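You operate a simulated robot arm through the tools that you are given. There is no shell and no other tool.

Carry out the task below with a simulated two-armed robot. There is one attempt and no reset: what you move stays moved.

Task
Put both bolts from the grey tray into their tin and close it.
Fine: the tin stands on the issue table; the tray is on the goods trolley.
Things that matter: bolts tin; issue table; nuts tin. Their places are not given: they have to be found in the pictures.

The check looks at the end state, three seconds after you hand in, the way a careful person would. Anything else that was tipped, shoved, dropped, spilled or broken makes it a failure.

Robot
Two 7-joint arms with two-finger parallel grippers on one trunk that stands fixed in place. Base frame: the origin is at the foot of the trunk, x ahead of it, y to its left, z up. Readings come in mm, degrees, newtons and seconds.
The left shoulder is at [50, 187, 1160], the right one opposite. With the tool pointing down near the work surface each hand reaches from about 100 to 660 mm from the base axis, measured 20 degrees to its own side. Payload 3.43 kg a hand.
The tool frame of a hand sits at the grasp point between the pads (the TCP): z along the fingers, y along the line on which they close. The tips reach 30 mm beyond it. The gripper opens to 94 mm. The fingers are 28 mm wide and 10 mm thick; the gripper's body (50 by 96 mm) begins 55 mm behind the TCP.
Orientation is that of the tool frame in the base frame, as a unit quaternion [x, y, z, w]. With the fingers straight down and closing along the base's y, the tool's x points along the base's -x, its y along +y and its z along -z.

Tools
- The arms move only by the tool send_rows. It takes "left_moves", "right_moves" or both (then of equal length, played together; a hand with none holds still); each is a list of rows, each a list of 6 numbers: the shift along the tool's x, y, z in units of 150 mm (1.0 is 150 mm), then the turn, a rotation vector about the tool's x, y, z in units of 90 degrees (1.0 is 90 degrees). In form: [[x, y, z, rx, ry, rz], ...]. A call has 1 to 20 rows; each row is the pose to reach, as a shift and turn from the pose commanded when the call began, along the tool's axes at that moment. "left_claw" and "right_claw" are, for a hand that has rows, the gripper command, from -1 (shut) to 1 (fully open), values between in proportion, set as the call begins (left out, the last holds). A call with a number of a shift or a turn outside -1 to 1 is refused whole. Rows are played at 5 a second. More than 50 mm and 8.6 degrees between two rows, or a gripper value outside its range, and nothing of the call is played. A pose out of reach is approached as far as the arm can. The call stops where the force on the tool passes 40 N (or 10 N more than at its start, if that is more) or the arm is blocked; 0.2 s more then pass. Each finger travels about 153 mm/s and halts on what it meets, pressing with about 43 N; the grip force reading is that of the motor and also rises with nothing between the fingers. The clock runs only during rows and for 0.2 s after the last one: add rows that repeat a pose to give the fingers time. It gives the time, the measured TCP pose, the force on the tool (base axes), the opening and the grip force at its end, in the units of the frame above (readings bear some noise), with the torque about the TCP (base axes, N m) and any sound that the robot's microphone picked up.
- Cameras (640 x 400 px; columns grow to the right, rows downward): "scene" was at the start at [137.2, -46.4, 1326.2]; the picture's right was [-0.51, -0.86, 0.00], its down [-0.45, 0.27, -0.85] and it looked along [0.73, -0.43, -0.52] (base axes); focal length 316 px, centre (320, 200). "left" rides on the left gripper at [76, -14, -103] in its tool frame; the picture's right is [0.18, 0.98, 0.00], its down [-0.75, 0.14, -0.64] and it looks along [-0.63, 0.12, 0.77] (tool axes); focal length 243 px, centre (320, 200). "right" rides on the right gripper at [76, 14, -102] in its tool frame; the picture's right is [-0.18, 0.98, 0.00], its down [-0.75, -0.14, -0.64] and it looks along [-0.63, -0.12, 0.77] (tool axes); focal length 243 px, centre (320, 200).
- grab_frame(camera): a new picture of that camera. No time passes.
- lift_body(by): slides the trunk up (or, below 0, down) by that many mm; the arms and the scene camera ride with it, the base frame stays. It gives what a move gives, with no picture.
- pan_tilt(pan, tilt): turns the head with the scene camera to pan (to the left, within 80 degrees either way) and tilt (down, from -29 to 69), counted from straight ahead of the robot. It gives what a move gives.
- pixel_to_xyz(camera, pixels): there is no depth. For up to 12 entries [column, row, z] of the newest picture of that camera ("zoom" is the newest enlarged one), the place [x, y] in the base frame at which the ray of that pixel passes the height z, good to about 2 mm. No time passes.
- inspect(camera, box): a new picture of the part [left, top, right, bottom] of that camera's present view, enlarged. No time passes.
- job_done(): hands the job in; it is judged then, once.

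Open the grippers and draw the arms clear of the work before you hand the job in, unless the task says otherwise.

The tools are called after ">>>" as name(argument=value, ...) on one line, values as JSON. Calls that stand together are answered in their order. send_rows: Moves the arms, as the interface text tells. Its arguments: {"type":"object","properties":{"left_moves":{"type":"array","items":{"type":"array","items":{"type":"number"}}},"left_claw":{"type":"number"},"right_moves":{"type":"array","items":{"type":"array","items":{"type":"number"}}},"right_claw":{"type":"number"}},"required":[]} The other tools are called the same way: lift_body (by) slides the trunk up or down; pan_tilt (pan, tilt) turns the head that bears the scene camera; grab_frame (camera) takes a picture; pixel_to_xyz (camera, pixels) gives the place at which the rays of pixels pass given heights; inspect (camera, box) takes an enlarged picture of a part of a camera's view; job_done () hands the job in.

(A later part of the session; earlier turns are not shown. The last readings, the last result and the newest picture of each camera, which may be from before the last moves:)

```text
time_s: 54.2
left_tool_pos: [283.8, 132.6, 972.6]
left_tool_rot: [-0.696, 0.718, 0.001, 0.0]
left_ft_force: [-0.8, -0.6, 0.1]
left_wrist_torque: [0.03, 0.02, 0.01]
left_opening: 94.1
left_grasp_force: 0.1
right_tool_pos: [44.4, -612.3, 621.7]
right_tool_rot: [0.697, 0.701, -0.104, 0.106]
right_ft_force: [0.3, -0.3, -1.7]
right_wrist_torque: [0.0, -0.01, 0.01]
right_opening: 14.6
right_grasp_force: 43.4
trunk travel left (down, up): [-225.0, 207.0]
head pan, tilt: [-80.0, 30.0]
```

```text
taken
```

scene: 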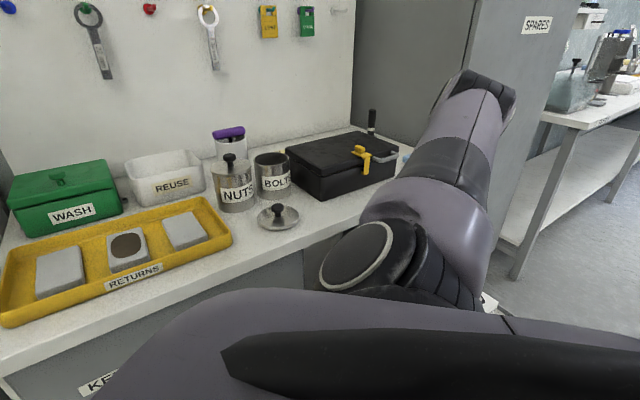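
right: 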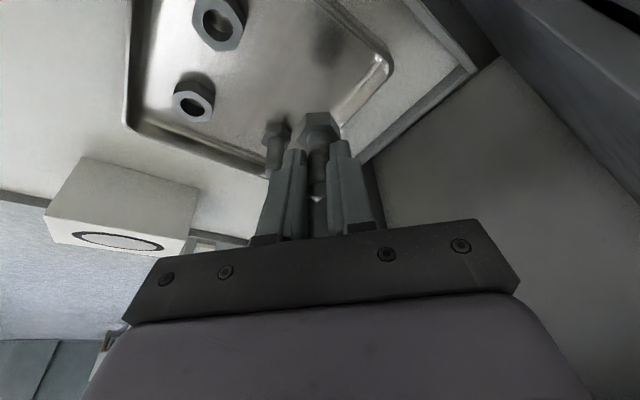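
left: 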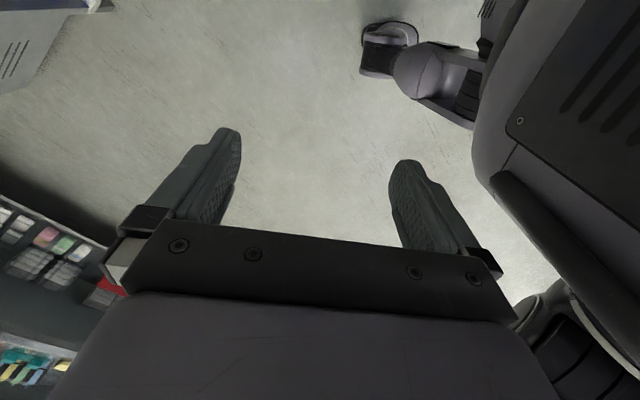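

Bolt A hangs securely; bolt B and both nuts are still standing. I'll shift 30 mm away from the table and raise the trunk instead of the arm, to keep this good elbow-up posture.

>>> send_rows(right_moves=[[0.06, 0, -0.02, 0, 0, 0], [0.12, 0, -0.04, 0, 0, 0], [0.19, 0, -0.058, 0, 0, 0], [0.19, 0, -0.058, 0, 0, 0]])

>>> lift_body(by=205)

>>> grab_frame(camera="right")

>>> grab_frame(camera="scene")

```text
time_s: 55.2
left_tool_pos: [283.7, 132.3, 972.1]
left_tool_rot: [-0.696, 0.718, 0.0, 0.0]
left_ft_force: [0.7, 0.0, 0.6]
left_wrist_torque: [-0.01, 0.02, -0.02]
left_opening: 93.9
left_grasp_force: 0.0
right_tool_pos: [44.2, -582.2, 619.1]
right_tool_rot: [0.697, 0.702, -0.104, 0.105]
right_ft_force: [0.0, 0.0, -1.1]
right_wrist_torque: [0.03, 0.01, -0.02]
right_opening: 14.3
right_grasp_force: 43.0
trunk travel left (down, up): [-225.0, 207.0]
head pan, tilt: [-80.0, 30.0]
```

```text
time_s: 57.4
left_tool_pos: [282.5, 131.5, 1178.1]
left_tool_rot: [-0.696, 0.718, 0.001, 0.0]
left_ft_force: [1.1, -0.3, 0.3]
left_wrist_torque: [-0.02, -0.02, 0.02]
left_opening: 94.1
left_grasp_force: 0.0
right_tool_pos: [44.0, -581.8, 825.3]
right_tool_rot: [0.698, 0.701, -0.104, 0.104]
right_ft_force: [-0.1, 0.4, -0.3]
right_wrist_torque: [0.04, 0.0, 0.04]
right_opening: 14.3
right_grasp_force: 42.9
trunk travel left (down, up): [-430.0, 2.0]
head pan, tilt: [-80.0, 30.0]
```

```text
taken
```

right: 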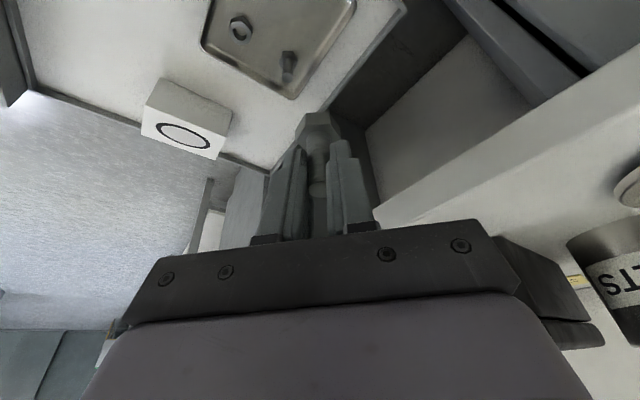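

```text
taken
```

scene: 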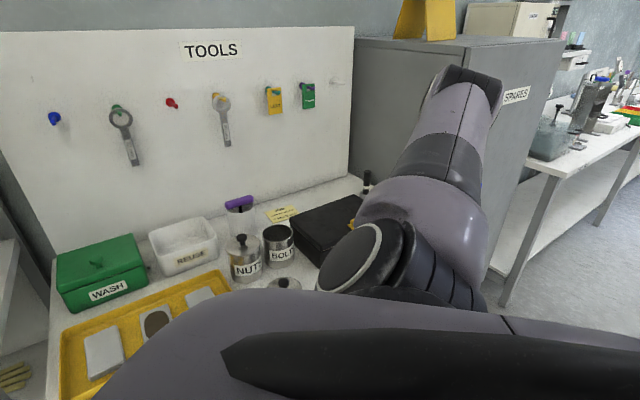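

Holding well at z 825 beside the table. I move the hand away from the table edge and forward to about (140,−470,860).

>>> send_rows(right_moves=[[0.16, 0.1, -0.11, 0, 0, 0], [0.32, 0.25, -0.22, 0, 0, 0], [0.48, 0.4, -0.33, 0, 0, 0], [0.6, 0.55, -0.4, 0, 0, 0], [0.644, 0.643, -0.44, 0, 0, 0], [0.644, 0.643, -0.44, 0, 0, 0]])

>>> grab_frame(camera="scene")

```text
time_s: 58.8
left_tool_pos: [283.5, 131.9, 1177.0]
left_tool_rot: [-0.696, 0.718, 0.0, 0.0]
left_ft_force: [-0.8, 0.1, 0.8]
left_wrist_torque: [0.01, -0.02, -0.01]
left_opening: 93.8
left_grasp_force: 0.0
right_tool_pos: [141.1, -469.1, 858.4]
right_tool_rot: [0.697, 0.701, -0.104, 0.105]
right_ft_force: [-0.3, -0.1, -0.9]
right_wrist_torque: [0.01, 0.0, 0.0]
right_opening: 14.0
right_grasp_force: 43.1
trunk travel left (down, up): [-430.0, 2.0]
head pan, tilt: [-80.0, 30.0]
```

```text
taken
```

scene: 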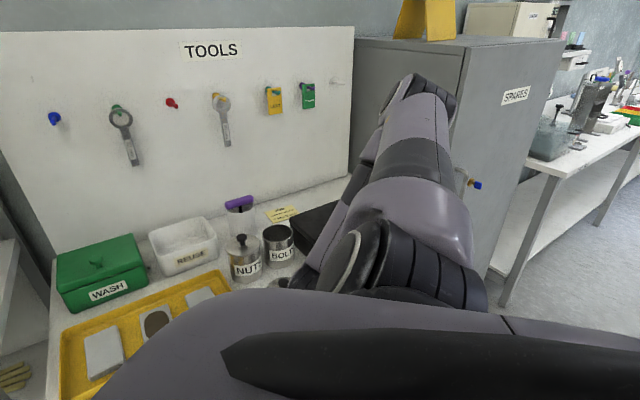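

Now I raise the hand by ~150 mm while bringing the tool back to vertical.

>>> send_rows(right_moves=[[-0.058, 0, -0.19, 0, 0, 0], [-0.116, 0, -0.38, 0, 0.05, 0], [-0.174, 0, -0.57, 0, 0.1, 0], [-0.232, 0, -0.76, 0, 0.15, 0], [-0.291, 0, -0.957, 0, 0.192, 0], [-0.291, 0, -0.957, 0, 0.192, 0]])

>>> grab_frame(camera="right")

>>> grab_frame(camera="scene")

```text
time_s: 60.2
left_tool_pos: [284.3, 131.9, 1177.0]
left_tool_rot: [-0.696, 0.718, 0.0, -0.002]
left_ft_force: [-0.1, 0.1, -0.3]
left_wrist_torque: [-0.01, -0.01, -0.01]
left_opening: 93.9
left_grasp_force: 0.2
right_tool_pos: [141.9, -467.4, 1012.7]
right_tool_rot: [0.705, 0.709, 0.002, -0.002]
right_ft_force: [0.1, -0.4, -1.6]
right_wrist_torque: [0.02, -0.01, 0.03]
right_opening: 14.5
right_grasp_force: 42.9
trunk travel left (down, up): [-430.0, 2.0]
head pan, tilt: [-80.0, 30.0]
```

```text
taken
```

right: 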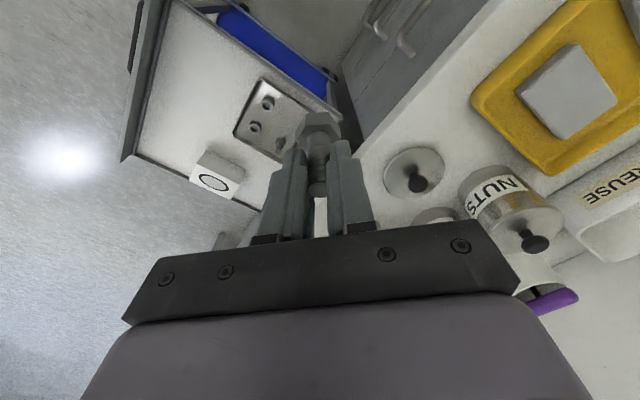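

```text
taken
```

scene: 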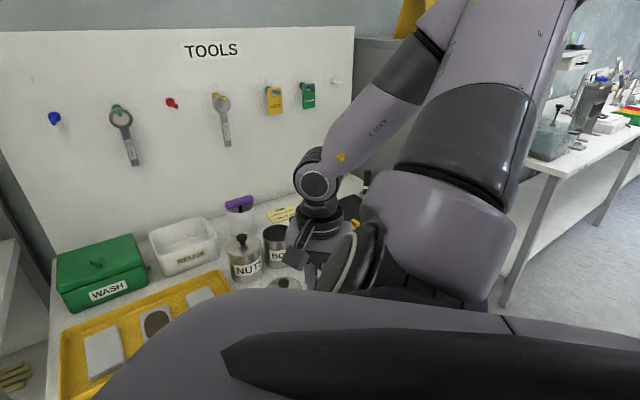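

The hand is vertical at (142,−467,1013) with the bolt held. I'll turn back to the 45° yaw while moving half way to the tin.

>>> send_rows(right_moves=[[-0.144, 0.078, 0, 0, 0, -0.083], [-0.288, 0.156, 0, 0, 0, -0.166], [-0.433, 0.233, 0, 0, 0, -0.25], [-0.577, 0.311, 0, 0, 0, -0.333], [-0.722, 0.389, 0, 0, 0, -0.417], [-0.867, 0.467, 0, 0, 0, -0.5], [-0.867, 0.467, 0, 0, 0, -0.5]])

>>> pan_tilt(pan=-62, tilt=38)

>>> grab_frame(camera="scene")

>>> grab_frame(camera="right")

```text
time_s: 61.8
left_tool_pos: [282.3, 131.7, 1177.7]
left_tool_rot: [-0.696, 0.718, 0.0, 0.0]
left_ft_force: [1.3, 0.1, -1.1]
left_wrist_torque: [0.01, 0.01, 0.01]
left_opening: 94.3
left_grasp_force: 0.1
right_tool_pos: [210.8, -600.1, 1009.7]
right_tool_rot: [0.379, 0.925, 0.002, -0.001]
right_ft_force: [-0.7, 0.7, -0.6]
right_wrist_torque: [0.02, 0.02, -0.03]
right_opening: 14.5
right_grasp_force: 43.0
trunk travel left (down, up): [-430.0, 2.0]
head pan, tilt: [-80.0, 30.0]
```

```text
time_s: 62.6
left_tool_pos: [283.0, 131.5, 1178.4]
left_tool_rot: [-0.695, 0.719, 0.0, -0.001]
left_ft_force: [-0.6, -0.7, 0.7]
left_wrist_torque: [0.02, 0.04, -0.01]
left_opening: 93.6
left_grasp_force: 0.1
right_tool_pos: [210.4, -598.4, 1010.3]
right_tool_rot: [0.38, 0.925, 0.003, -0.001]
right_ft_force: [-0.5, 0.1, -1.9]
right_wrist_torque: [0.02, -0.01, -0.03]
right_opening: 14.2
right_grasp_force: 42.8
trunk travel left (down, up): [-430.0, 2.0]
head pan, tilt: [-62.0, 38.0]
```

```text
taken
```

scene: 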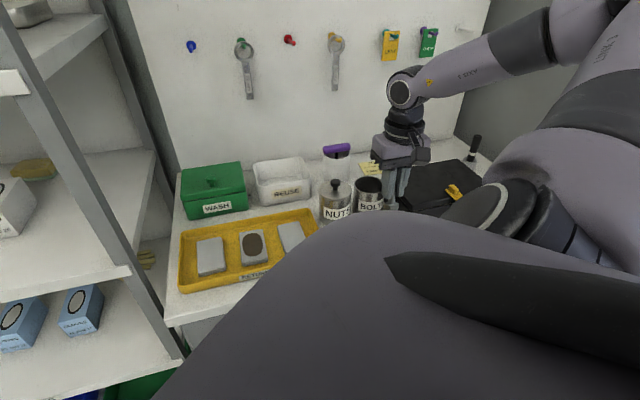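

```text
taken
```

right: 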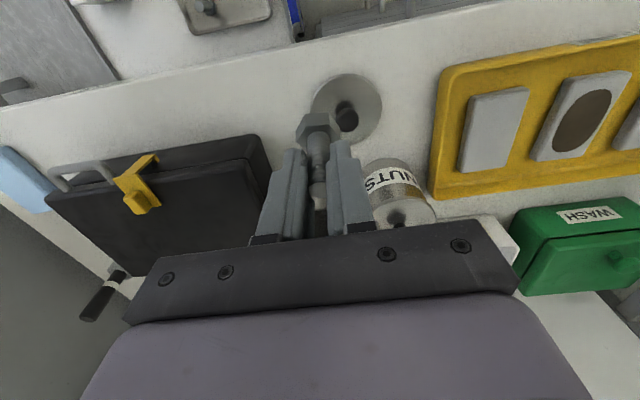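

I'll measure the open tin's rim in the scene view with a zoom.

>>> inspect(camera="scene", box=[310, 140, 420, 230])

```text
4.44 times, centred on (365, 185) of scene
```

zoom: 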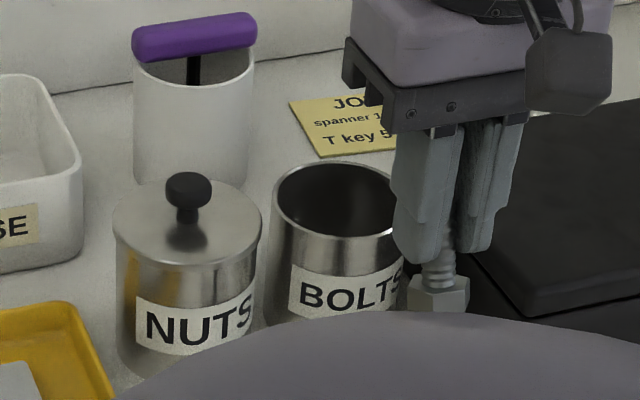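

Rim ellipse: left (272,198), top (340,161), bottom (338,238); centre about (340,199).

>>> pixel_to_xyz(camera="zoom", pixels=[[340, 199, 900], [340, 199, 903], [340, 199, 906], [340, 161, 903], [338, 238, 903], [272, 198, 903], [188, 184, 931]])

```text
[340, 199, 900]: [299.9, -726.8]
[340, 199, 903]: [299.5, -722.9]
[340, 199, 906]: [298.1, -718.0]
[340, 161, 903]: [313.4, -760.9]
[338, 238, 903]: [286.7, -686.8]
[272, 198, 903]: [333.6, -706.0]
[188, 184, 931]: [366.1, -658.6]
```

Corrected by the known NUTS knob, the tin centre is ≈(296,−718). I move above it with TCP ≈(300,−722) so that the slightly tilted bolt is centred in the opening.

>>> send_rows(right_moves=[[-0.2, -0.03, 0, 0, 0, 0], [-0.4, -0.06, 0, 0, 0, 0], [-0.6, -0.1, 0, 0, 0, 0], [-0.8, -0.13, 0, 0, 0, 0], [-1.0, -0.162, 0, 0, 0, 0], [-1.0, -0.162, 0, 0, 0, 0]])

>>> grab_frame(camera="right")

>>> inspect(camera="scene", box=[310, 100, 430, 230])

>>> inspect(camera="right", box=[240, 60, 400, 200])

```text
time_s: 64.0
left_tool_pos: [283.8, 131.9, 1177.5]
left_tool_rot: [-0.696, 0.718, 0.0, 0.0]
left_ft_force: [-0.2, -0.1, 0.3]
left_wrist_torque: [0.02, 0.01, 0.01]
left_opening: 94.1
left_grasp_force: 0.0
right_tool_pos: [297.4, -720.5, 1008.2]
right_tool_rot: [0.381, 0.925, 0.002, -0.001]
right_ft_force: [-0.1, -0.3, -0.4]
right_wrist_torque: [-0.01, -0.01, 0.04]
right_opening: 14.3
right_grasp_force: 42.9
trunk travel left (down, up): [-430.0, 2.0]
head pan, tilt: [-62.0, 38.0]
```

```text
taken
```

right: 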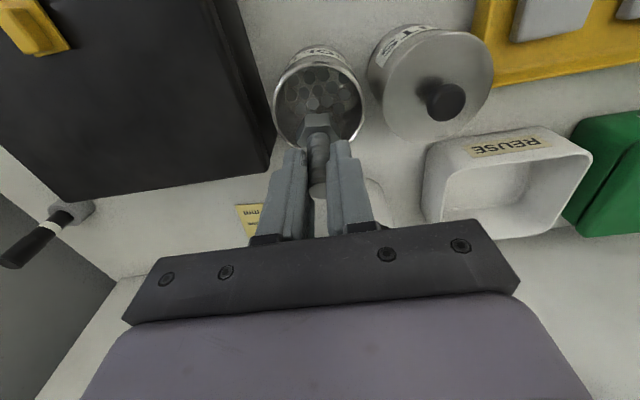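

```text
3.08 times, centred on (370, 165) of scene
```

zoom: 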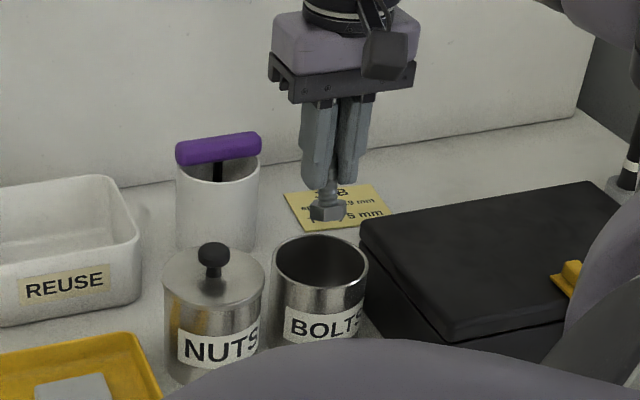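

```text
2.86 times, centred on (320, 130) of right
```

zoom: 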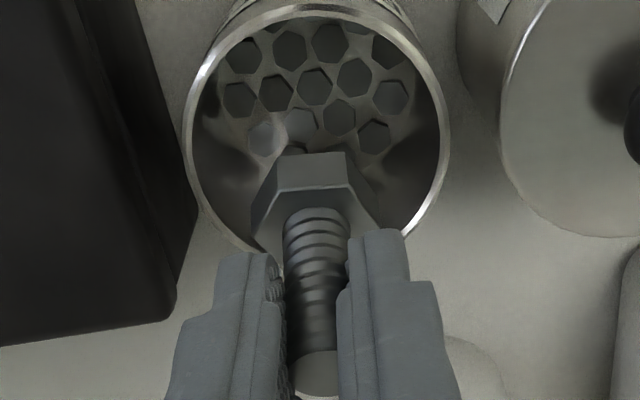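

The tin interior shows a layer of small hex shapes. I'll zoom closer to judge the depth of that layer.

>>> inspect(camera="right", box=[270, 50, 370, 130])

>>> pixel_to_xyz(camera="right", pixels=[[318.6, 107, 903], [318, 89, 835], [318, 89, 850], [271.7, 109, 903], [365.4, 104, 903]])

```text
5.00 times, centred on (320, 90) of right
```

zoom: 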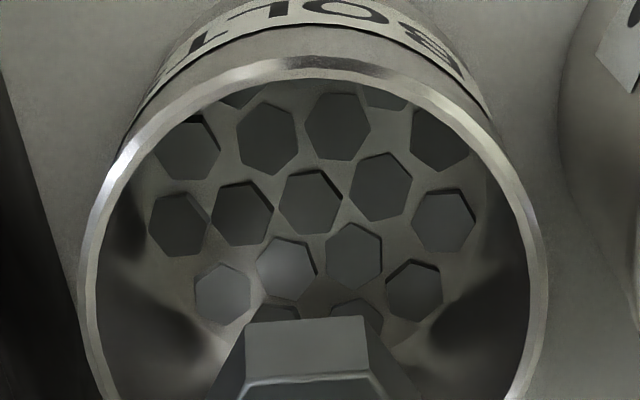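

```text
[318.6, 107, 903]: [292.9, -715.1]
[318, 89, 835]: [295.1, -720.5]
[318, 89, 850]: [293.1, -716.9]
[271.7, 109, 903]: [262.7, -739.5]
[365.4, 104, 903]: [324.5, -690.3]
```

The layer lies near the tin's bottom. The tin's centre sits ≈4 mm toward the camera side from the TCP, as intended. Lowering the bolt into the tin, first to TCP z≈910.

>>> send_rows(right_moves=[[0, 0, 0.15, 0, 0, 0], [0, 0, 0.3, 0, 0, 0], [0, 0, 0.42, 0, 0, 0], [0, 0, 0.52, 0, 0, 0], [0, 0, 0.6, 0, 0, 0], [0, 0, 0.655, 0, 0, 0], [0, 0, 0.655, 0, 0, 0]])

>>> inspect(camera="right", box=[240, 90, 400, 220])

>>> inspect(camera="scene", box=[310, 120, 430, 230])

```text
time_s: 65.6
left_tool_pos: [284.4, 131.4, 1176.6]
left_tool_rot: [-0.696, 0.718, 0.0, -0.001]
left_ft_force: [-0.7, 0.0, 0.0]
left_wrist_torque: [0.01, 0.0, -0.02]
left_opening: 94.1
left_grasp_force: 0.1
right_tool_pos: [298.7, -721.2, 908.4]
right_tool_rot: [0.38, 0.925, 0.002, -0.002]
right_ft_force: [0.4, -0.2, -1.8]
right_wrist_torque: [0.03, -0.01, 0.02]
right_opening: 14.4
right_grasp_force: 42.9
trunk travel left (down, up): [-430.0, 2.0]
head pan, tilt: [-62.0, 38.0]
```

```text
3.08 times, centred on (320, 155) of right
```

zoom: 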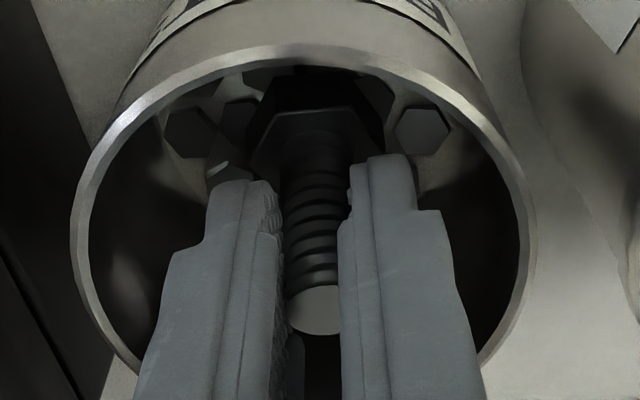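

```text
3.64 times, centred on (370, 175) of scene
```

zoom: 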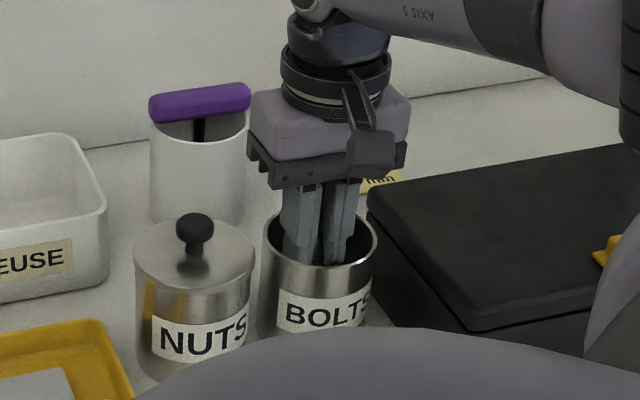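

The bolt is inside the tin, centred, force nil. Lowering in 2 mm rows to about z 897.

>>> send_rows(right_moves=[[0, 0, 0.013, 0, 0, 0], [0, 0, 0.026, 0, 0, 0], [0, 0, 0.04, 0, 0, 0], [0, 0, 0.053, 0, 0, 0], [0, 0, 0.066, 0, 0, 0], [0, 0, 0.075, 0, 0, 0]])

>>> inspect(camera="right", box=[240, 90, 400, 220])

```text
time_s: 67.0
left_tool_pos: [283.4, 130.8, 1177.9]
left_tool_rot: [-0.696, 0.718, 0.001, 0.0]
left_ft_force: [0.1, -0.2, 0.3]
left_wrist_torque: [-0.02, -0.01, -0.02]
left_opening: 94.0
left_grasp_force: 0.0
right_tool_pos: [301.5, -721.2, 898.7]
right_tool_rot: [0.38, 0.925, 0.003, -0.001]
right_ft_force: [0.0, 0.3, -2.1]
right_wrist_torque: [-0.02, 0.02, 0.01]
right_opening: 14.4
right_grasp_force: 42.8
trunk travel left (down, up): [-430.0, 2.0]
head pan, tilt: [-62.0, 38.0]
```

```text
3.08 times, centred on (320, 155) of right
```

zoom: 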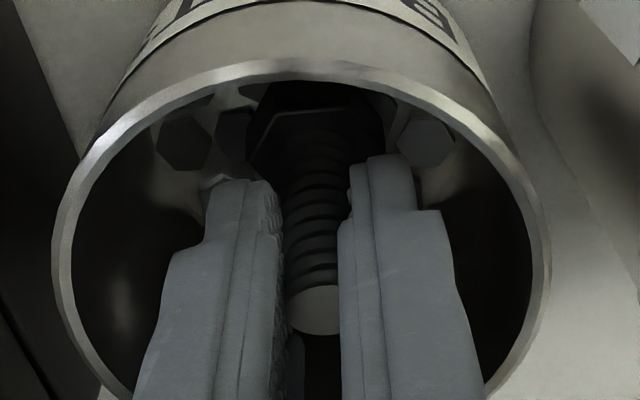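

Still free of contact. Another 5 mm in 1 mm rows.

>>> send_rows(right_moves=[[0, 0, 0.007, 0, 0, 0], [0, 0, 0.014, 0, 0, 0], [0, 0, 0.021, 0, 0, 0], [0, 0, 0.028, 0, 0, 0], [0, 0, 0.034, 0, 0, 0]])

```text
time_s: 68.2
left_tool_pos: [282.3, 133.3, 1177.9]
left_tool_rot: [-0.696, 0.718, 0.0, 0.0]
left_ft_force: [0.1, -0.6, 0.8]
left_wrist_torque: [-0.02, 0.01, -0.03]
left_opening: 94.1
left_grasp_force: 0.1
right_tool_pos: [300.9, -721.6, 894.2]
right_tool_rot: [0.381, 0.925, 0.002, 0.0]
right_ft_force: [0.4, 0.9, 3.5]
right_wrist_torque: [0.0, -0.1, -0.01]
right_opening: 14.3
right_grasp_force: 43.3
trunk travel left (down, up): [-430.0, 2.0]
head pan, tilt: [-62.0, 38.0]
```

Light contact (z force went from −2 to +3.5 N): the bolt touches the bottom. I open the fingers to about 32 mm.

>>> send_rows(right_moves=[[0, 0, 0, 0, 0, 0], [0, 0, 0, 0, 0, 0], [0, 0, 0, 0, 0, 0]], right_claw=-0.32)

>>> inspect(camera="right", box=[240, 90, 400, 220])

```text
time_s: 69.0
left_tool_pos: [283.9, 131.1, 1177.3]
left_tool_rot: [-0.696, 0.719, 0.0, 0.0]
left_ft_force: [0.6, -0.1, 0.1]
left_wrist_torque: [0.0, 0.02, -0.03]
left_opening: 93.9
left_grasp_force: 0.0
right_tool_pos: [300.0, -721.1, 893.6]
right_tool_rot: [0.38, 0.925, 0.002, 0.0]
right_ft_force: [-0.2, -1.0, 0.1]
right_wrist_torque: [0.02, 0.01, 0.02]
right_opening: 30.2
right_grasp_force: 0.0
trunk travel left (down, up): [-430.0, 2.0]
head pan, tilt: [-62.0, 38.0]
```

```text
3.08 times, centred on (320, 155) of right
```

zoom: 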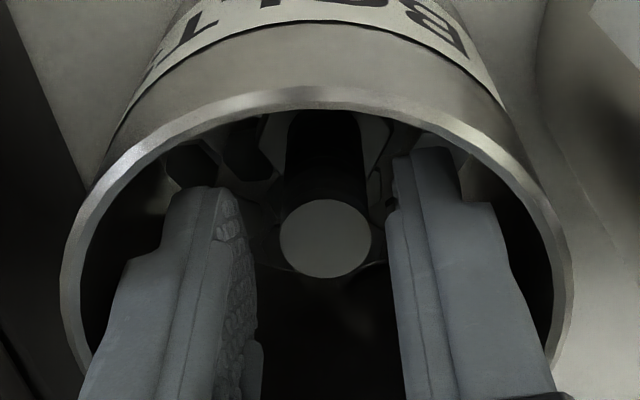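

The bolt is free and stands in the tin between the open fingers. Raising straight up 120 mm.

>>> send_rows(right_moves=[[0, 0, -0.07, 0, 0, 0], [0, 0, -0.15, 0, 0, 0], [0, 0, -0.3, 0, 0, 0], [0, 0, -0.5, 0, 0, 0], [0, 0, -0.7, 0, 0, 0], [0, 0, -0.8, 0, 0, 0], [0, 0, -0.8, 0, 0, 0]])

>>> grab_frame(camera="right")

>>> inspect(camera="right", box=[240, 40, 400, 170])

>>> inspect(camera="scene", box=[310, 120, 430, 230])

```text
time_s: 70.6
left_tool_pos: [283.4, 132.3, 1177.4]
left_tool_rot: [-0.696, 0.718, 0.001, -0.001]
left_ft_force: [-0.4, 0.5, 0.3]
left_wrist_torque: [-0.02, 0.02, 0.0]
left_opening: 93.8
left_grasp_force: 0.1
right_tool_pos: [301.0, -722.6, 1015.2]
right_tool_rot: [0.38, 0.925, 0.002, -0.001]
right_ft_force: [0.3, 0.4, 0.3]
right_wrist_torque: [0.0, 0.01, -0.01]
right_opening: 31.9
right_grasp_force: 0.1
trunk travel left (down, up): [-430.0, 2.0]
head pan, tilt: [-62.0, 38.0]
```

```text
taken
```

right: 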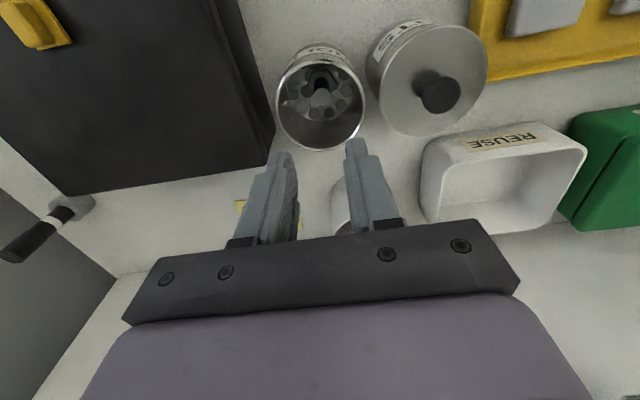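

```text
3.08 times, centred on (320, 105) of right
```

zoom: 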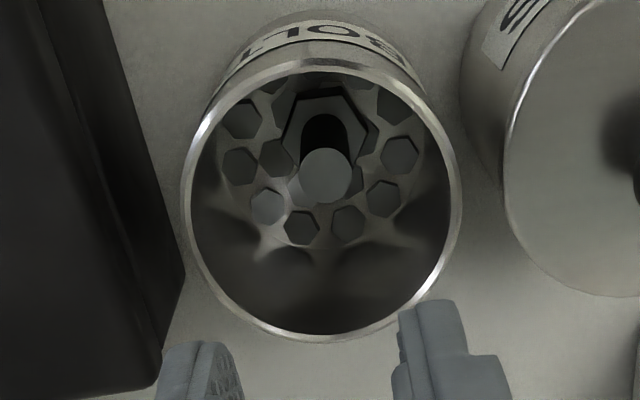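

```text
3.64 times, centred on (370, 175) of scene
```

zoom: 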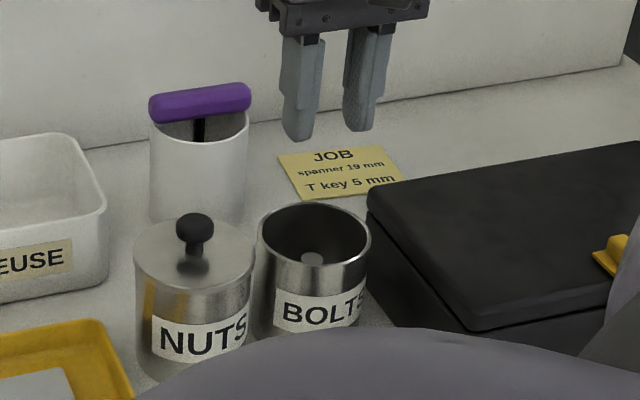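

Bolt A stands upright inside the tin. I'll measure its place relative to the rim, since I want to shift it to one side so the second bolt fits next to it.

>>> pixel_to_xyz(camera="right", pixels=[[321.6, 96.9, 885], [321.6, 96.9, 890], [320.6, 105.5, 903], [275.2, 109, 903], [366, 104, 903], [320, 59, 903], [318, 150.5, 903]])

```text
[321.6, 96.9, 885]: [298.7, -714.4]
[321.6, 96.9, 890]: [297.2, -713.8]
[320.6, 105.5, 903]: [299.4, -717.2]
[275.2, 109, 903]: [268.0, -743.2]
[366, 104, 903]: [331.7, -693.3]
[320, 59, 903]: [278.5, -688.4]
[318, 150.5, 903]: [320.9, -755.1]
```

Relative to the TCP the bolt is about +10 mm (tool x), +3 mm (tool y); the tin centre about +5 mm. I'll reposition over the bolt with the fingers at ~28 mm opening, and descend to re-grip it so that I can shift it sideways.

>>> send_rows(right_moves=[[0.087, 0.018, 0, 0, 0, 0], [0.087, 0.018, 0.1, 0, 0, 0], [0.087, 0.018, 0.25, 0, 0, 0], [0.087, 0.018, 0.4, 0, 0, 0], [0.087, 0.018, 0.5, 0, 0, 0], [0.087, 0.018, 0.5, 0, 0, 0]], right_claw=-0.4)

>>> inspect(camera="right", box=[240, 70, 400, 200])

>>> inspect(camera="scene", box=[310, 120, 430, 230])

```text
time_s: 72.0
left_tool_pos: [283.6, 131.4, 1177.2]
left_tool_rot: [-0.696, 0.718, 0.001, 0.0]
left_ft_force: [-1.0, 0.2, -0.1]
left_wrist_torque: [-0.02, -0.02, 0.0]
left_opening: 93.9
left_grasp_force: 0.0
right_tool_pos: [293.3, -710.9, 940.3]
right_tool_rot: [0.38, 0.925, 0.003, 0.0]
right_ft_force: [0.0, 0.0, -0.1]
right_wrist_torque: [0.03, -0.01, -0.04]
right_opening: 28.1
right_grasp_force: 0.0
trunk travel left (down, up): [-430.0, 2.0]
head pan, tilt: [-62.0, 38.0]
```

```text
3.08 times, centred on (320, 135) of right
```

zoom: 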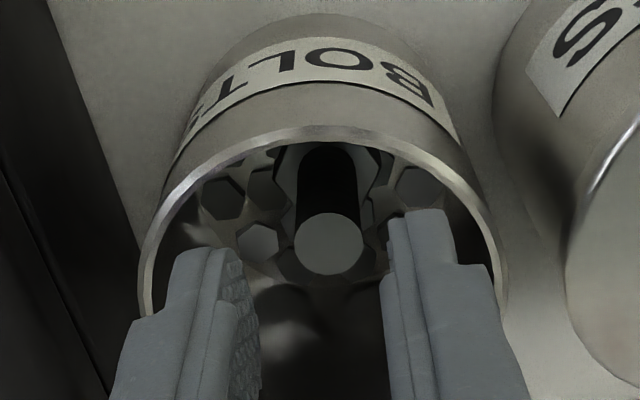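

```text
3.64 times, centred on (370, 175) of scene
```

zoom: 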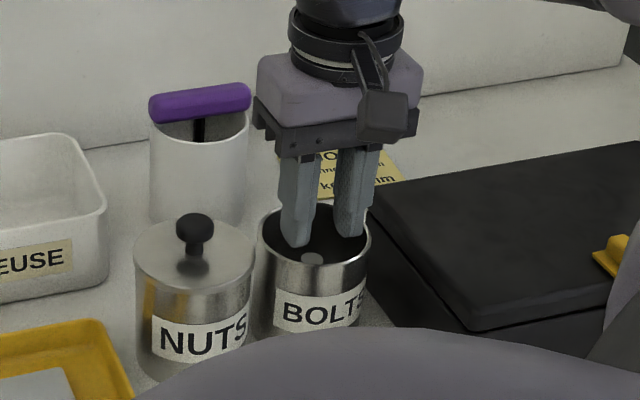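

The bolt tip (zoom (330,245)) lies between the fingers, tips just at rim level. Descending 45 mm.

>>> send_rows(right_moves=[[0, 0.01, 0.07, 0, 0, 0], [0, 0.01, 0.14, 0, 0, 0], [0, 0.01, 0.21, 0, 0, 0], [0, 0.01, 0.29, 0, 0, 0], [0, 0.01, 0.29, 0, 0, 0]])

>>> inspect(camera="right", box=[240, 90, 400, 220])

```text
time_s: 72.6
left_tool_pos: [282.0, 133.2, 1177.8]
left_tool_rot: [-0.696, 0.718, 0.0, 0.0]
left_ft_force: [-0.2, -0.7, -0.9]
left_wrist_torque: [-0.02, 0.0, -0.01]
left_opening: 94.2
left_grasp_force: 0.1
right_tool_pos: [296.4, -713.6, 934.8]
right_tool_rot: [0.382, 0.924, 0.0, 0.008]
right_ft_force: [-4.1, 4.1, 23.5]
right_wrist_torque: [0.75, -0.06, 0.11]
right_opening: 28.9
right_grasp_force: 0.3
trunk travel left (down, up): [-430.0, 2.0]
head pan, tilt: [-62.0, 38.0]
stopped in row 2 (right hand): the force on the tool passed its limit at 49 N (the readings are from after the stop); the commanded pose is now the measured one
```

```text
3.08 times, centred on (320, 155) of right
```

zoom: 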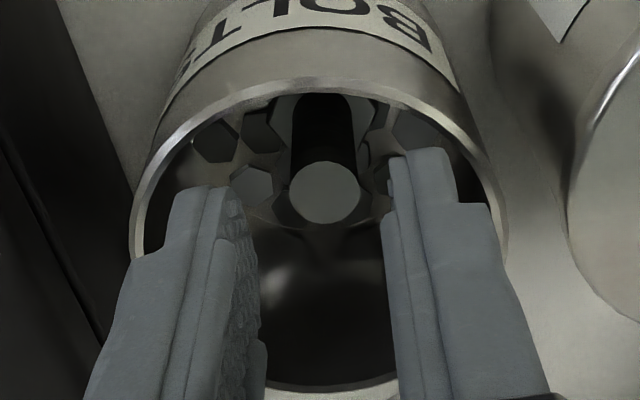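

A fingertip touched the tin's rim (torque says the +x/+y corner), so the tin centre is a few mm further out than I assumed. I raise 15 mm and check the tin hasn't shifted.

>>> send_rows(right_moves=[[0, 0, -0.05, 0, 0, 0], [0, 0, -0.12, 0, 0, 0], [0, 0, -0.2, 0, 0, 0], [0, 0, -0.2, 0, 0, 0]])

>>> inspect(camera="scene", box=[310, 120, 430, 230])

>>> inspect(camera="right", box=[240, 60, 400, 190])

```text
time_s: 73.6
left_tool_pos: [283.9, 131.8, 1177.4]
left_tool_rot: [-0.696, 0.718, 0.002, 0.0]
left_ft_force: [0.4, -0.1, 0.3]
left_wrist_torque: [0.01, 0.02, 0.03]
left_opening: 94.0
left_grasp_force: 0.0
right_tool_pos: [295.2, -712.9, 959.6]
right_tool_rot: [0.382, 0.924, 0.002, 0.004]
right_ft_force: [-0.5, 0.2, -0.7]
right_wrist_torque: [0.01, 0.01, 0.02]
right_opening: 27.9
right_grasp_force: 0.1
trunk travel left (down, up): [-430.0, 2.0]
head pan, tilt: [-62.0, 38.0]
```

```text
3.64 times, centred on (370, 175) of scene
```

zoom: 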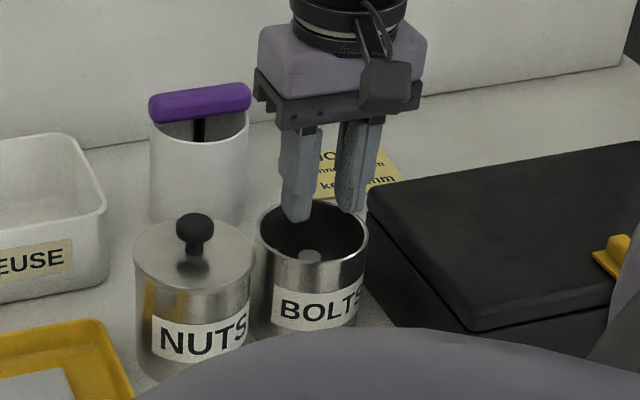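

```text
3.08 times, centred on (320, 125) of right
```

zoom: 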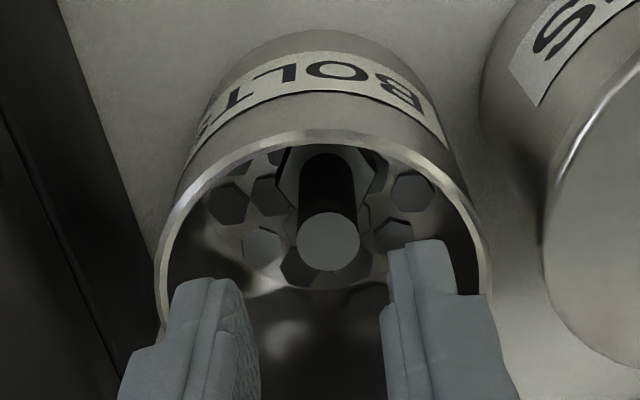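

The tin moved barely ~2 mm; everything is standing. I'll measure the rim centre again from this view: extremes at zoom (155,287) and (490,290), top (322,132).

>>> pixel_to_xyz(camera="zoom", pixels=[[155, 290, 903], [490, 290, 903], [322, 132, 903], [329, 242, 890], [329, 242, 886]])

>>> inspect(camera="scene", box=[330, 160, 390, 220])

```text
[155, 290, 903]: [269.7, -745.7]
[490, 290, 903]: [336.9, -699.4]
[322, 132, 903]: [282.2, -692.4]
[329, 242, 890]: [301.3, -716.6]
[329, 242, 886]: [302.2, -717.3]
```

```text
6.67 times, centred on (360, 190) of scene
```

zoom: 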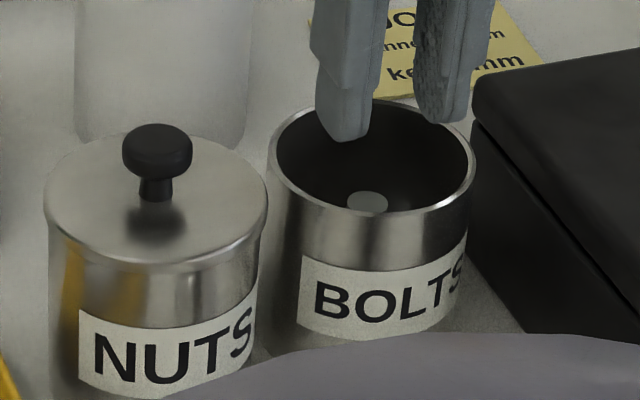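

Tin centre is about 12 mm (tool −x) from the TCP, and the bolt ≈6.6 mm (tool −x). I re-centre on the bolt (tool x −6.4, y +1.4), narrow the opening to 24 mm, and descend in two stages.

>>> send_rows(right_moves=[[-0.043, 0.009, 0, 0, 0, 0], [-0.043, 0.009, 0, 0, 0, 0], [-0.043, 0.009, 0.08, 0, 0, 0], [-0.043, 0.009, 0.16, 0, 0, 0], [-0.043, 0.009, 0.22, 0, 0, 0], [-0.043, 0.009, 0.22, 0, 0, 0]], right_claw=-0.49)

>>> inspect(camera="right", box=[240, 80, 400, 210])

```text
time_s: 75.0
left_tool_pos: [283.3, 132.1, 1178.2]
left_tool_rot: [-0.696, 0.718, 0.0, 0.0]
left_ft_force: [0.7, 0.5, 0.1]
left_wrist_torque: [0.01, 0.0, -0.04]
left_opening: 93.7
left_grasp_force: 0.0
right_tool_pos: [300.2, -716.5, 926.4]
right_tool_rot: [0.383, 0.924, 0.001, 0.004]
right_ft_force: [-0.2, 0.3, 0.4]
right_wrist_torque: [0.01, 0.0, 0.03]
right_opening: 24.3
right_grasp_force: 0.0
trunk travel left (down, up): [-430.0, 2.0]
head pan, tilt: [-62.0, 38.0]
```

```text
3.08 times, centred on (320, 145) of right
```

zoom: 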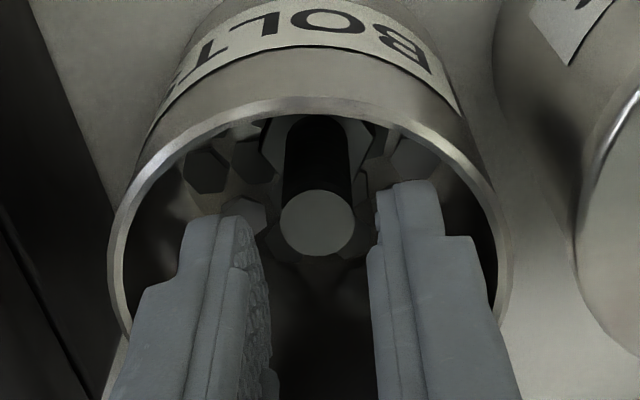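

Fingertips are inside the rim with no contact and the bolt centred between them. Descending the remaining 31 mm.

>>> send_rows(right_moves=[[0, 0, 0.05, 0, 0, 0], [0, 0, 0.1, 0, 0, 0], [0, 0, 0.15, 0, 0, 0], [0, 0, 0.205, 0, 0, 0], [0, 0, 0.205, 0, 0, 0]])

>>> inspect(camera="right", box=[240, 90, 400, 220])

```text
time_s: 76.2
left_tool_pos: [282.7, 133.4, 1177.5]
left_tool_rot: [-0.696, 0.718, 0.0, 0.0]
left_ft_force: [0.4, 0.6, -1.0]
left_wrist_torque: [0.01, 0.02, 0.01]
left_opening: 94.0
left_grasp_force: 0.0
right_tool_pos: [304.6, -720.2, 905.2]
right_tool_rot: [0.384, 0.923, 0.0, 0.013]
right_ft_force: [-1.7, 1.9, 20.4]
right_wrist_torque: [0.56, -0.23, 0.11]
right_opening: 24.4
right_grasp_force: 0.3
trunk travel left (down, up): [-430.0, 2.0]
head pan, tilt: [-62.0, 38.0]
stopped in row 5 (right hand): the force on the tool passed its limit at 42 N (the readings are from after the stop); the commanded pose is now the measured one
```

```text
3.08 times, centred on (320, 155) of right
```

zoom: 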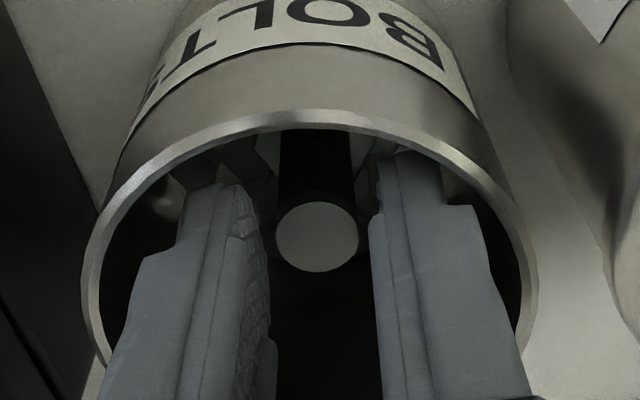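

A wider part of the right finger touched the rim at z 905 (fingers broaden near the TCP). I'll raise 4 mm to free it, and grip only the bolt's top with the slim fingertips.

>>> send_rows(right_moves=[[0, 0, -0.015, 0, 0, 0], [0, 0, -0.03, 0, 0, 0], [0, 0, -0.03, 0, 0, 0]])

>>> inspect(camera="right", box=[240, 90, 400, 220])

>>> inspect(camera="scene", box=[310, 130, 410, 220])

```text
time_s: 77.0
left_tool_pos: [283.4, 132.5, 1177.6]
left_tool_rot: [-0.696, 0.718, 0.0, 0.0]
left_ft_force: [0.3, -0.9, 0.9]
left_wrist_torque: [-0.01, 0.01, 0.05]
left_opening: 94.1
left_grasp_force: 0.0
right_tool_pos: [303.1, -720.0, 905.7]
right_tool_rot: [0.384, 0.923, 0.001, 0.011]
right_ft_force: [3.1, -1.6, 12.2]
right_wrist_torque: [0.33, -0.11, -0.1]
right_opening: 24.4
right_grasp_force: 0.5
trunk travel left (down, up): [-430.0, 2.0]
head pan, tilt: [-62.0, 38.0]
```

```text
3.08 times, centred on (320, 155) of right
```

zoom: 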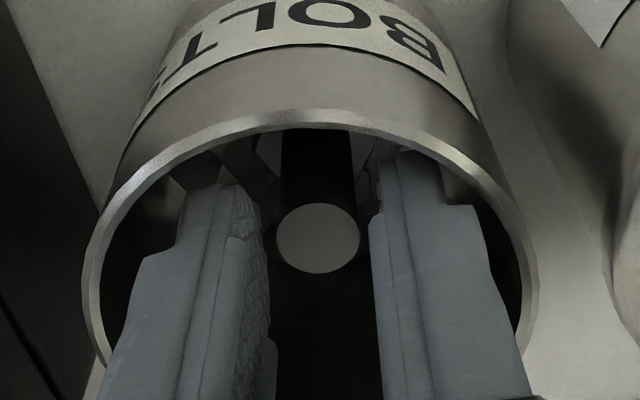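

```text
4.44 times, centred on (360, 175) of scene
```

zoom: 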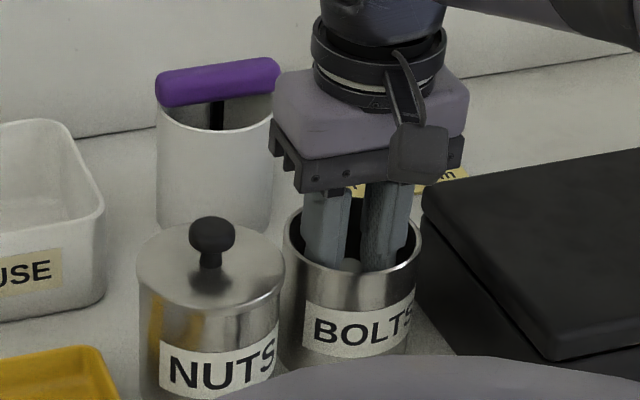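

Still 12 N of contact. Raising a further 7 mm.

>>> send_rows(right_moves=[[0, 0, -0.015, 0, 0, 0], [0, 0, -0.03, 0, 0, 0], [0, 0, -0.047, 0, 0, 0], [0, 0, -0.047, 0, 0, 0]])

>>> inspect(camera="right", box=[240, 90, 400, 220])

```text
time_s: 78.0
left_tool_pos: [283.0, 132.0, 1176.5]
left_tool_rot: [-0.696, 0.718, 0.001, -0.001]
left_ft_force: [1.3, 0.1, -0.5]
left_wrist_torque: [-0.01, 0.01, -0.02]
left_opening: 94.0
left_grasp_force: 0.0
right_tool_pos: [303.0, -719.0, 911.7]
right_tool_rot: [0.383, 0.924, 0.001, 0.009]
right_ft_force: [0.2, 0.4, 0.4]
right_wrist_torque: [0.01, 0.03, 0.03]
right_opening: 23.9
right_grasp_force: 0.0
trunk travel left (down, up): [-430.0, 2.0]
head pan, tilt: [-62.0, 38.0]
```

```text
3.08 times, centred on (320, 155) of right
```

zoom: 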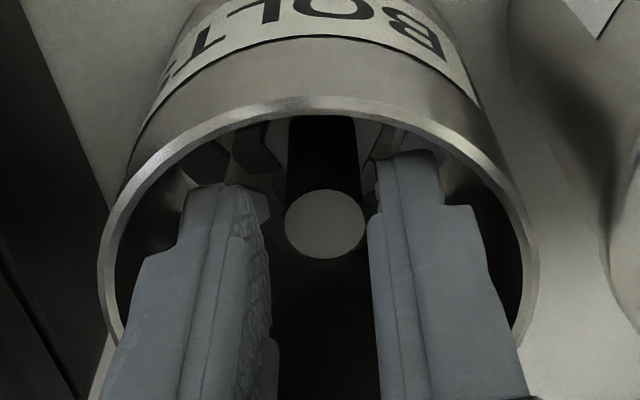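

Free now at z 911.7 with fingertips around the top ~8 mm of the bolt. Closing to grip it.

>>> send_rows(right_moves=[[0, 0, 0, 0, 0, 0], [0, 0, 0, 0, 0, 0], [0, 0, 0, 0, 0, 0]], right_claw=-1)

>>> inspect(camera="right", box=[240, 90, 400, 220])

```text
time_s: 78.8
left_tool_pos: [284.5, 131.2, 1178.0]
left_tool_rot: [-0.696, 0.718, 0.0, -0.001]
left_ft_force: [0.6, -0.2, -0.3]
left_wrist_torque: [0.0, -0.01, 0.01]
left_opening: 94.0
left_grasp_force: 0.1
right_tool_pos: [302.7, -719.8, 911.1]
right_tool_rot: [0.383, 0.924, 0.0, 0.009]
right_ft_force: [0.3, -0.1, 0.2]
right_wrist_torque: [0.01, 0.03, -0.01]
right_opening: 14.2
right_grasp_force: 43.0
trunk travel left (down, up): [-430.0, 2.0]
head pan, tilt: [-62.0, 38.0]
```

```text
3.08 times, centred on (320, 155) of right
```

zoom: 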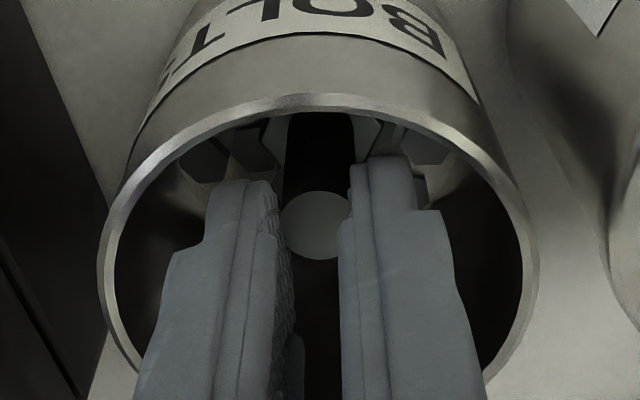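

Held (14.2 mm). I lift 4 mm, shift 17 mm toward the back wall of the tin (tool −x), lower again.

>>> send_rows(right_moves=[[0, 0, -0.015, 0, 0, 0], [0, 0, -0.03, 0, 0, 0], [-0.04, -0.005, -0.03, 0, 0, 0], [-0.08, -0.01, -0.03, 0, 0, 0], [-0.113, -0.013, -0.03, 0, 0, 0], [-0.113, -0.013, -0.03, 0, 0, 0]])

>>> inspect(camera="right", box=[240, 60, 400, 200])

```text
time_s: 80.2
left_tool_pos: [283.1, 131.6, 1177.3]
left_tool_rot: [-0.696, 0.718, 0.0, 0.0]
left_ft_force: [1.1, 0.4, 0.6]
left_wrist_torque: [0.01, 0.0, -0.01]
left_opening: 94.1
left_grasp_force: 0.1
right_tool_pos: [313.1, -730.6, 916.7]
right_tool_rot: [0.384, 0.923, 0.0, 0.01]
right_ft_force: [0.0, -0.6, -2.0]
right_wrist_torque: [-0.02, 0.02, 0.04]
right_opening: 14.6
right_grasp_force: 43.1
trunk travel left (down, up): [-430.0, 2.0]
head pan, tilt: [-62.0, 38.0]
```

```text
2.86 times, centred on (320, 130) of right
```

zoom: 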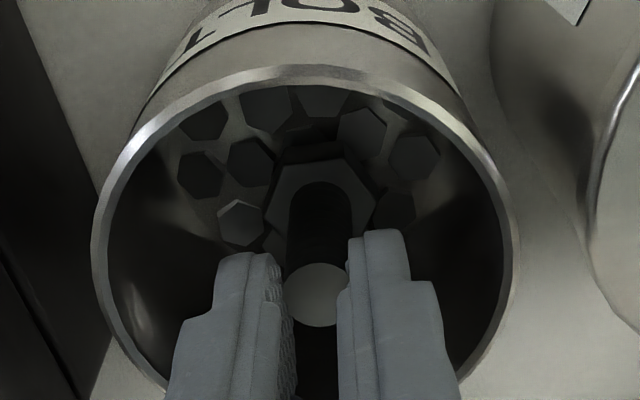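

Bolt A is now ~12 mm to the far side, tin unmoved. Lowering 4 mm and opening slightly to 24 mm.

>>> send_rows(right_moves=[[0, 0, 0.01, 0, 0, 0], [0, 0, 0.02, 0, 0, 0], [0, 0, 0.027, 0, 0, 0], [0, 0, 0.027, 0, 0, 0]])

>>> send_rows(right_moves=[[0, 0, 0, 0, 0, 0], [0, 0, 0, 0, 0, 0], [0, 0, 0, 0, 0, 0]], right_claw=-0.49)

>>> inspect(camera="right", box=[240, 60, 400, 200])

```text
time_s: 81.2
left_tool_pos: [283.1, 130.8, 1177.3]
left_tool_rot: [-0.696, 0.718, 0.0, 0.0]
left_ft_force: [0.2, -0.8, -0.5]
left_wrist_torque: [-0.04, 0.02, 0.02]
left_opening: 94.1
left_grasp_force: 0.0
right_tool_pos: [312.5, -729.2, 914.4]
right_tool_rot: [0.385, 0.923, 0.0, 0.01]
right_ft_force: [0.5, 0.1, -1.1]
right_wrist_torque: [-0.05, -0.01, 0.02]
right_opening: 14.0
right_grasp_force: 42.4
right hand out of reach, approached as far as the arm can: row 2
trunk travel left (down, up): [-430.0, 2.0]
head pan, tilt: [-62.0, 38.0]
```

```text
time_s: 82.0
left_tool_pos: [283.1, 131.7, 1176.5]
left_tool_rot: [-0.696, 0.718, 0.0, -0.001]
left_ft_force: [0.1, 0.3, 0.0]
left_wrist_torque: [-0.05, -0.03, 0.0]
left_opening: 93.8
left_grasp_force: 0.1
right_tool_pos: [311.7, -729.3, 912.1]
right_tool_rot: [0.384, 0.923, 0.0, 0.01]
right_ft_force: [-0.8, -0.6, 0.1]
right_wrist_torque: [-0.02, 0.04, 0.03]
right_opening: 24.0
right_grasp_force: 0.1
trunk travel left (down, up): [-430.0, 2.0]
head pan, tilt: [-62.0, 38.0]
```

```text
2.86 times, centred on (320, 130) of right
```

zoom: 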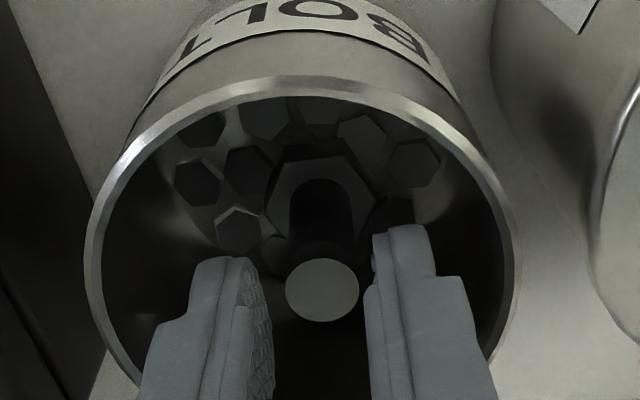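

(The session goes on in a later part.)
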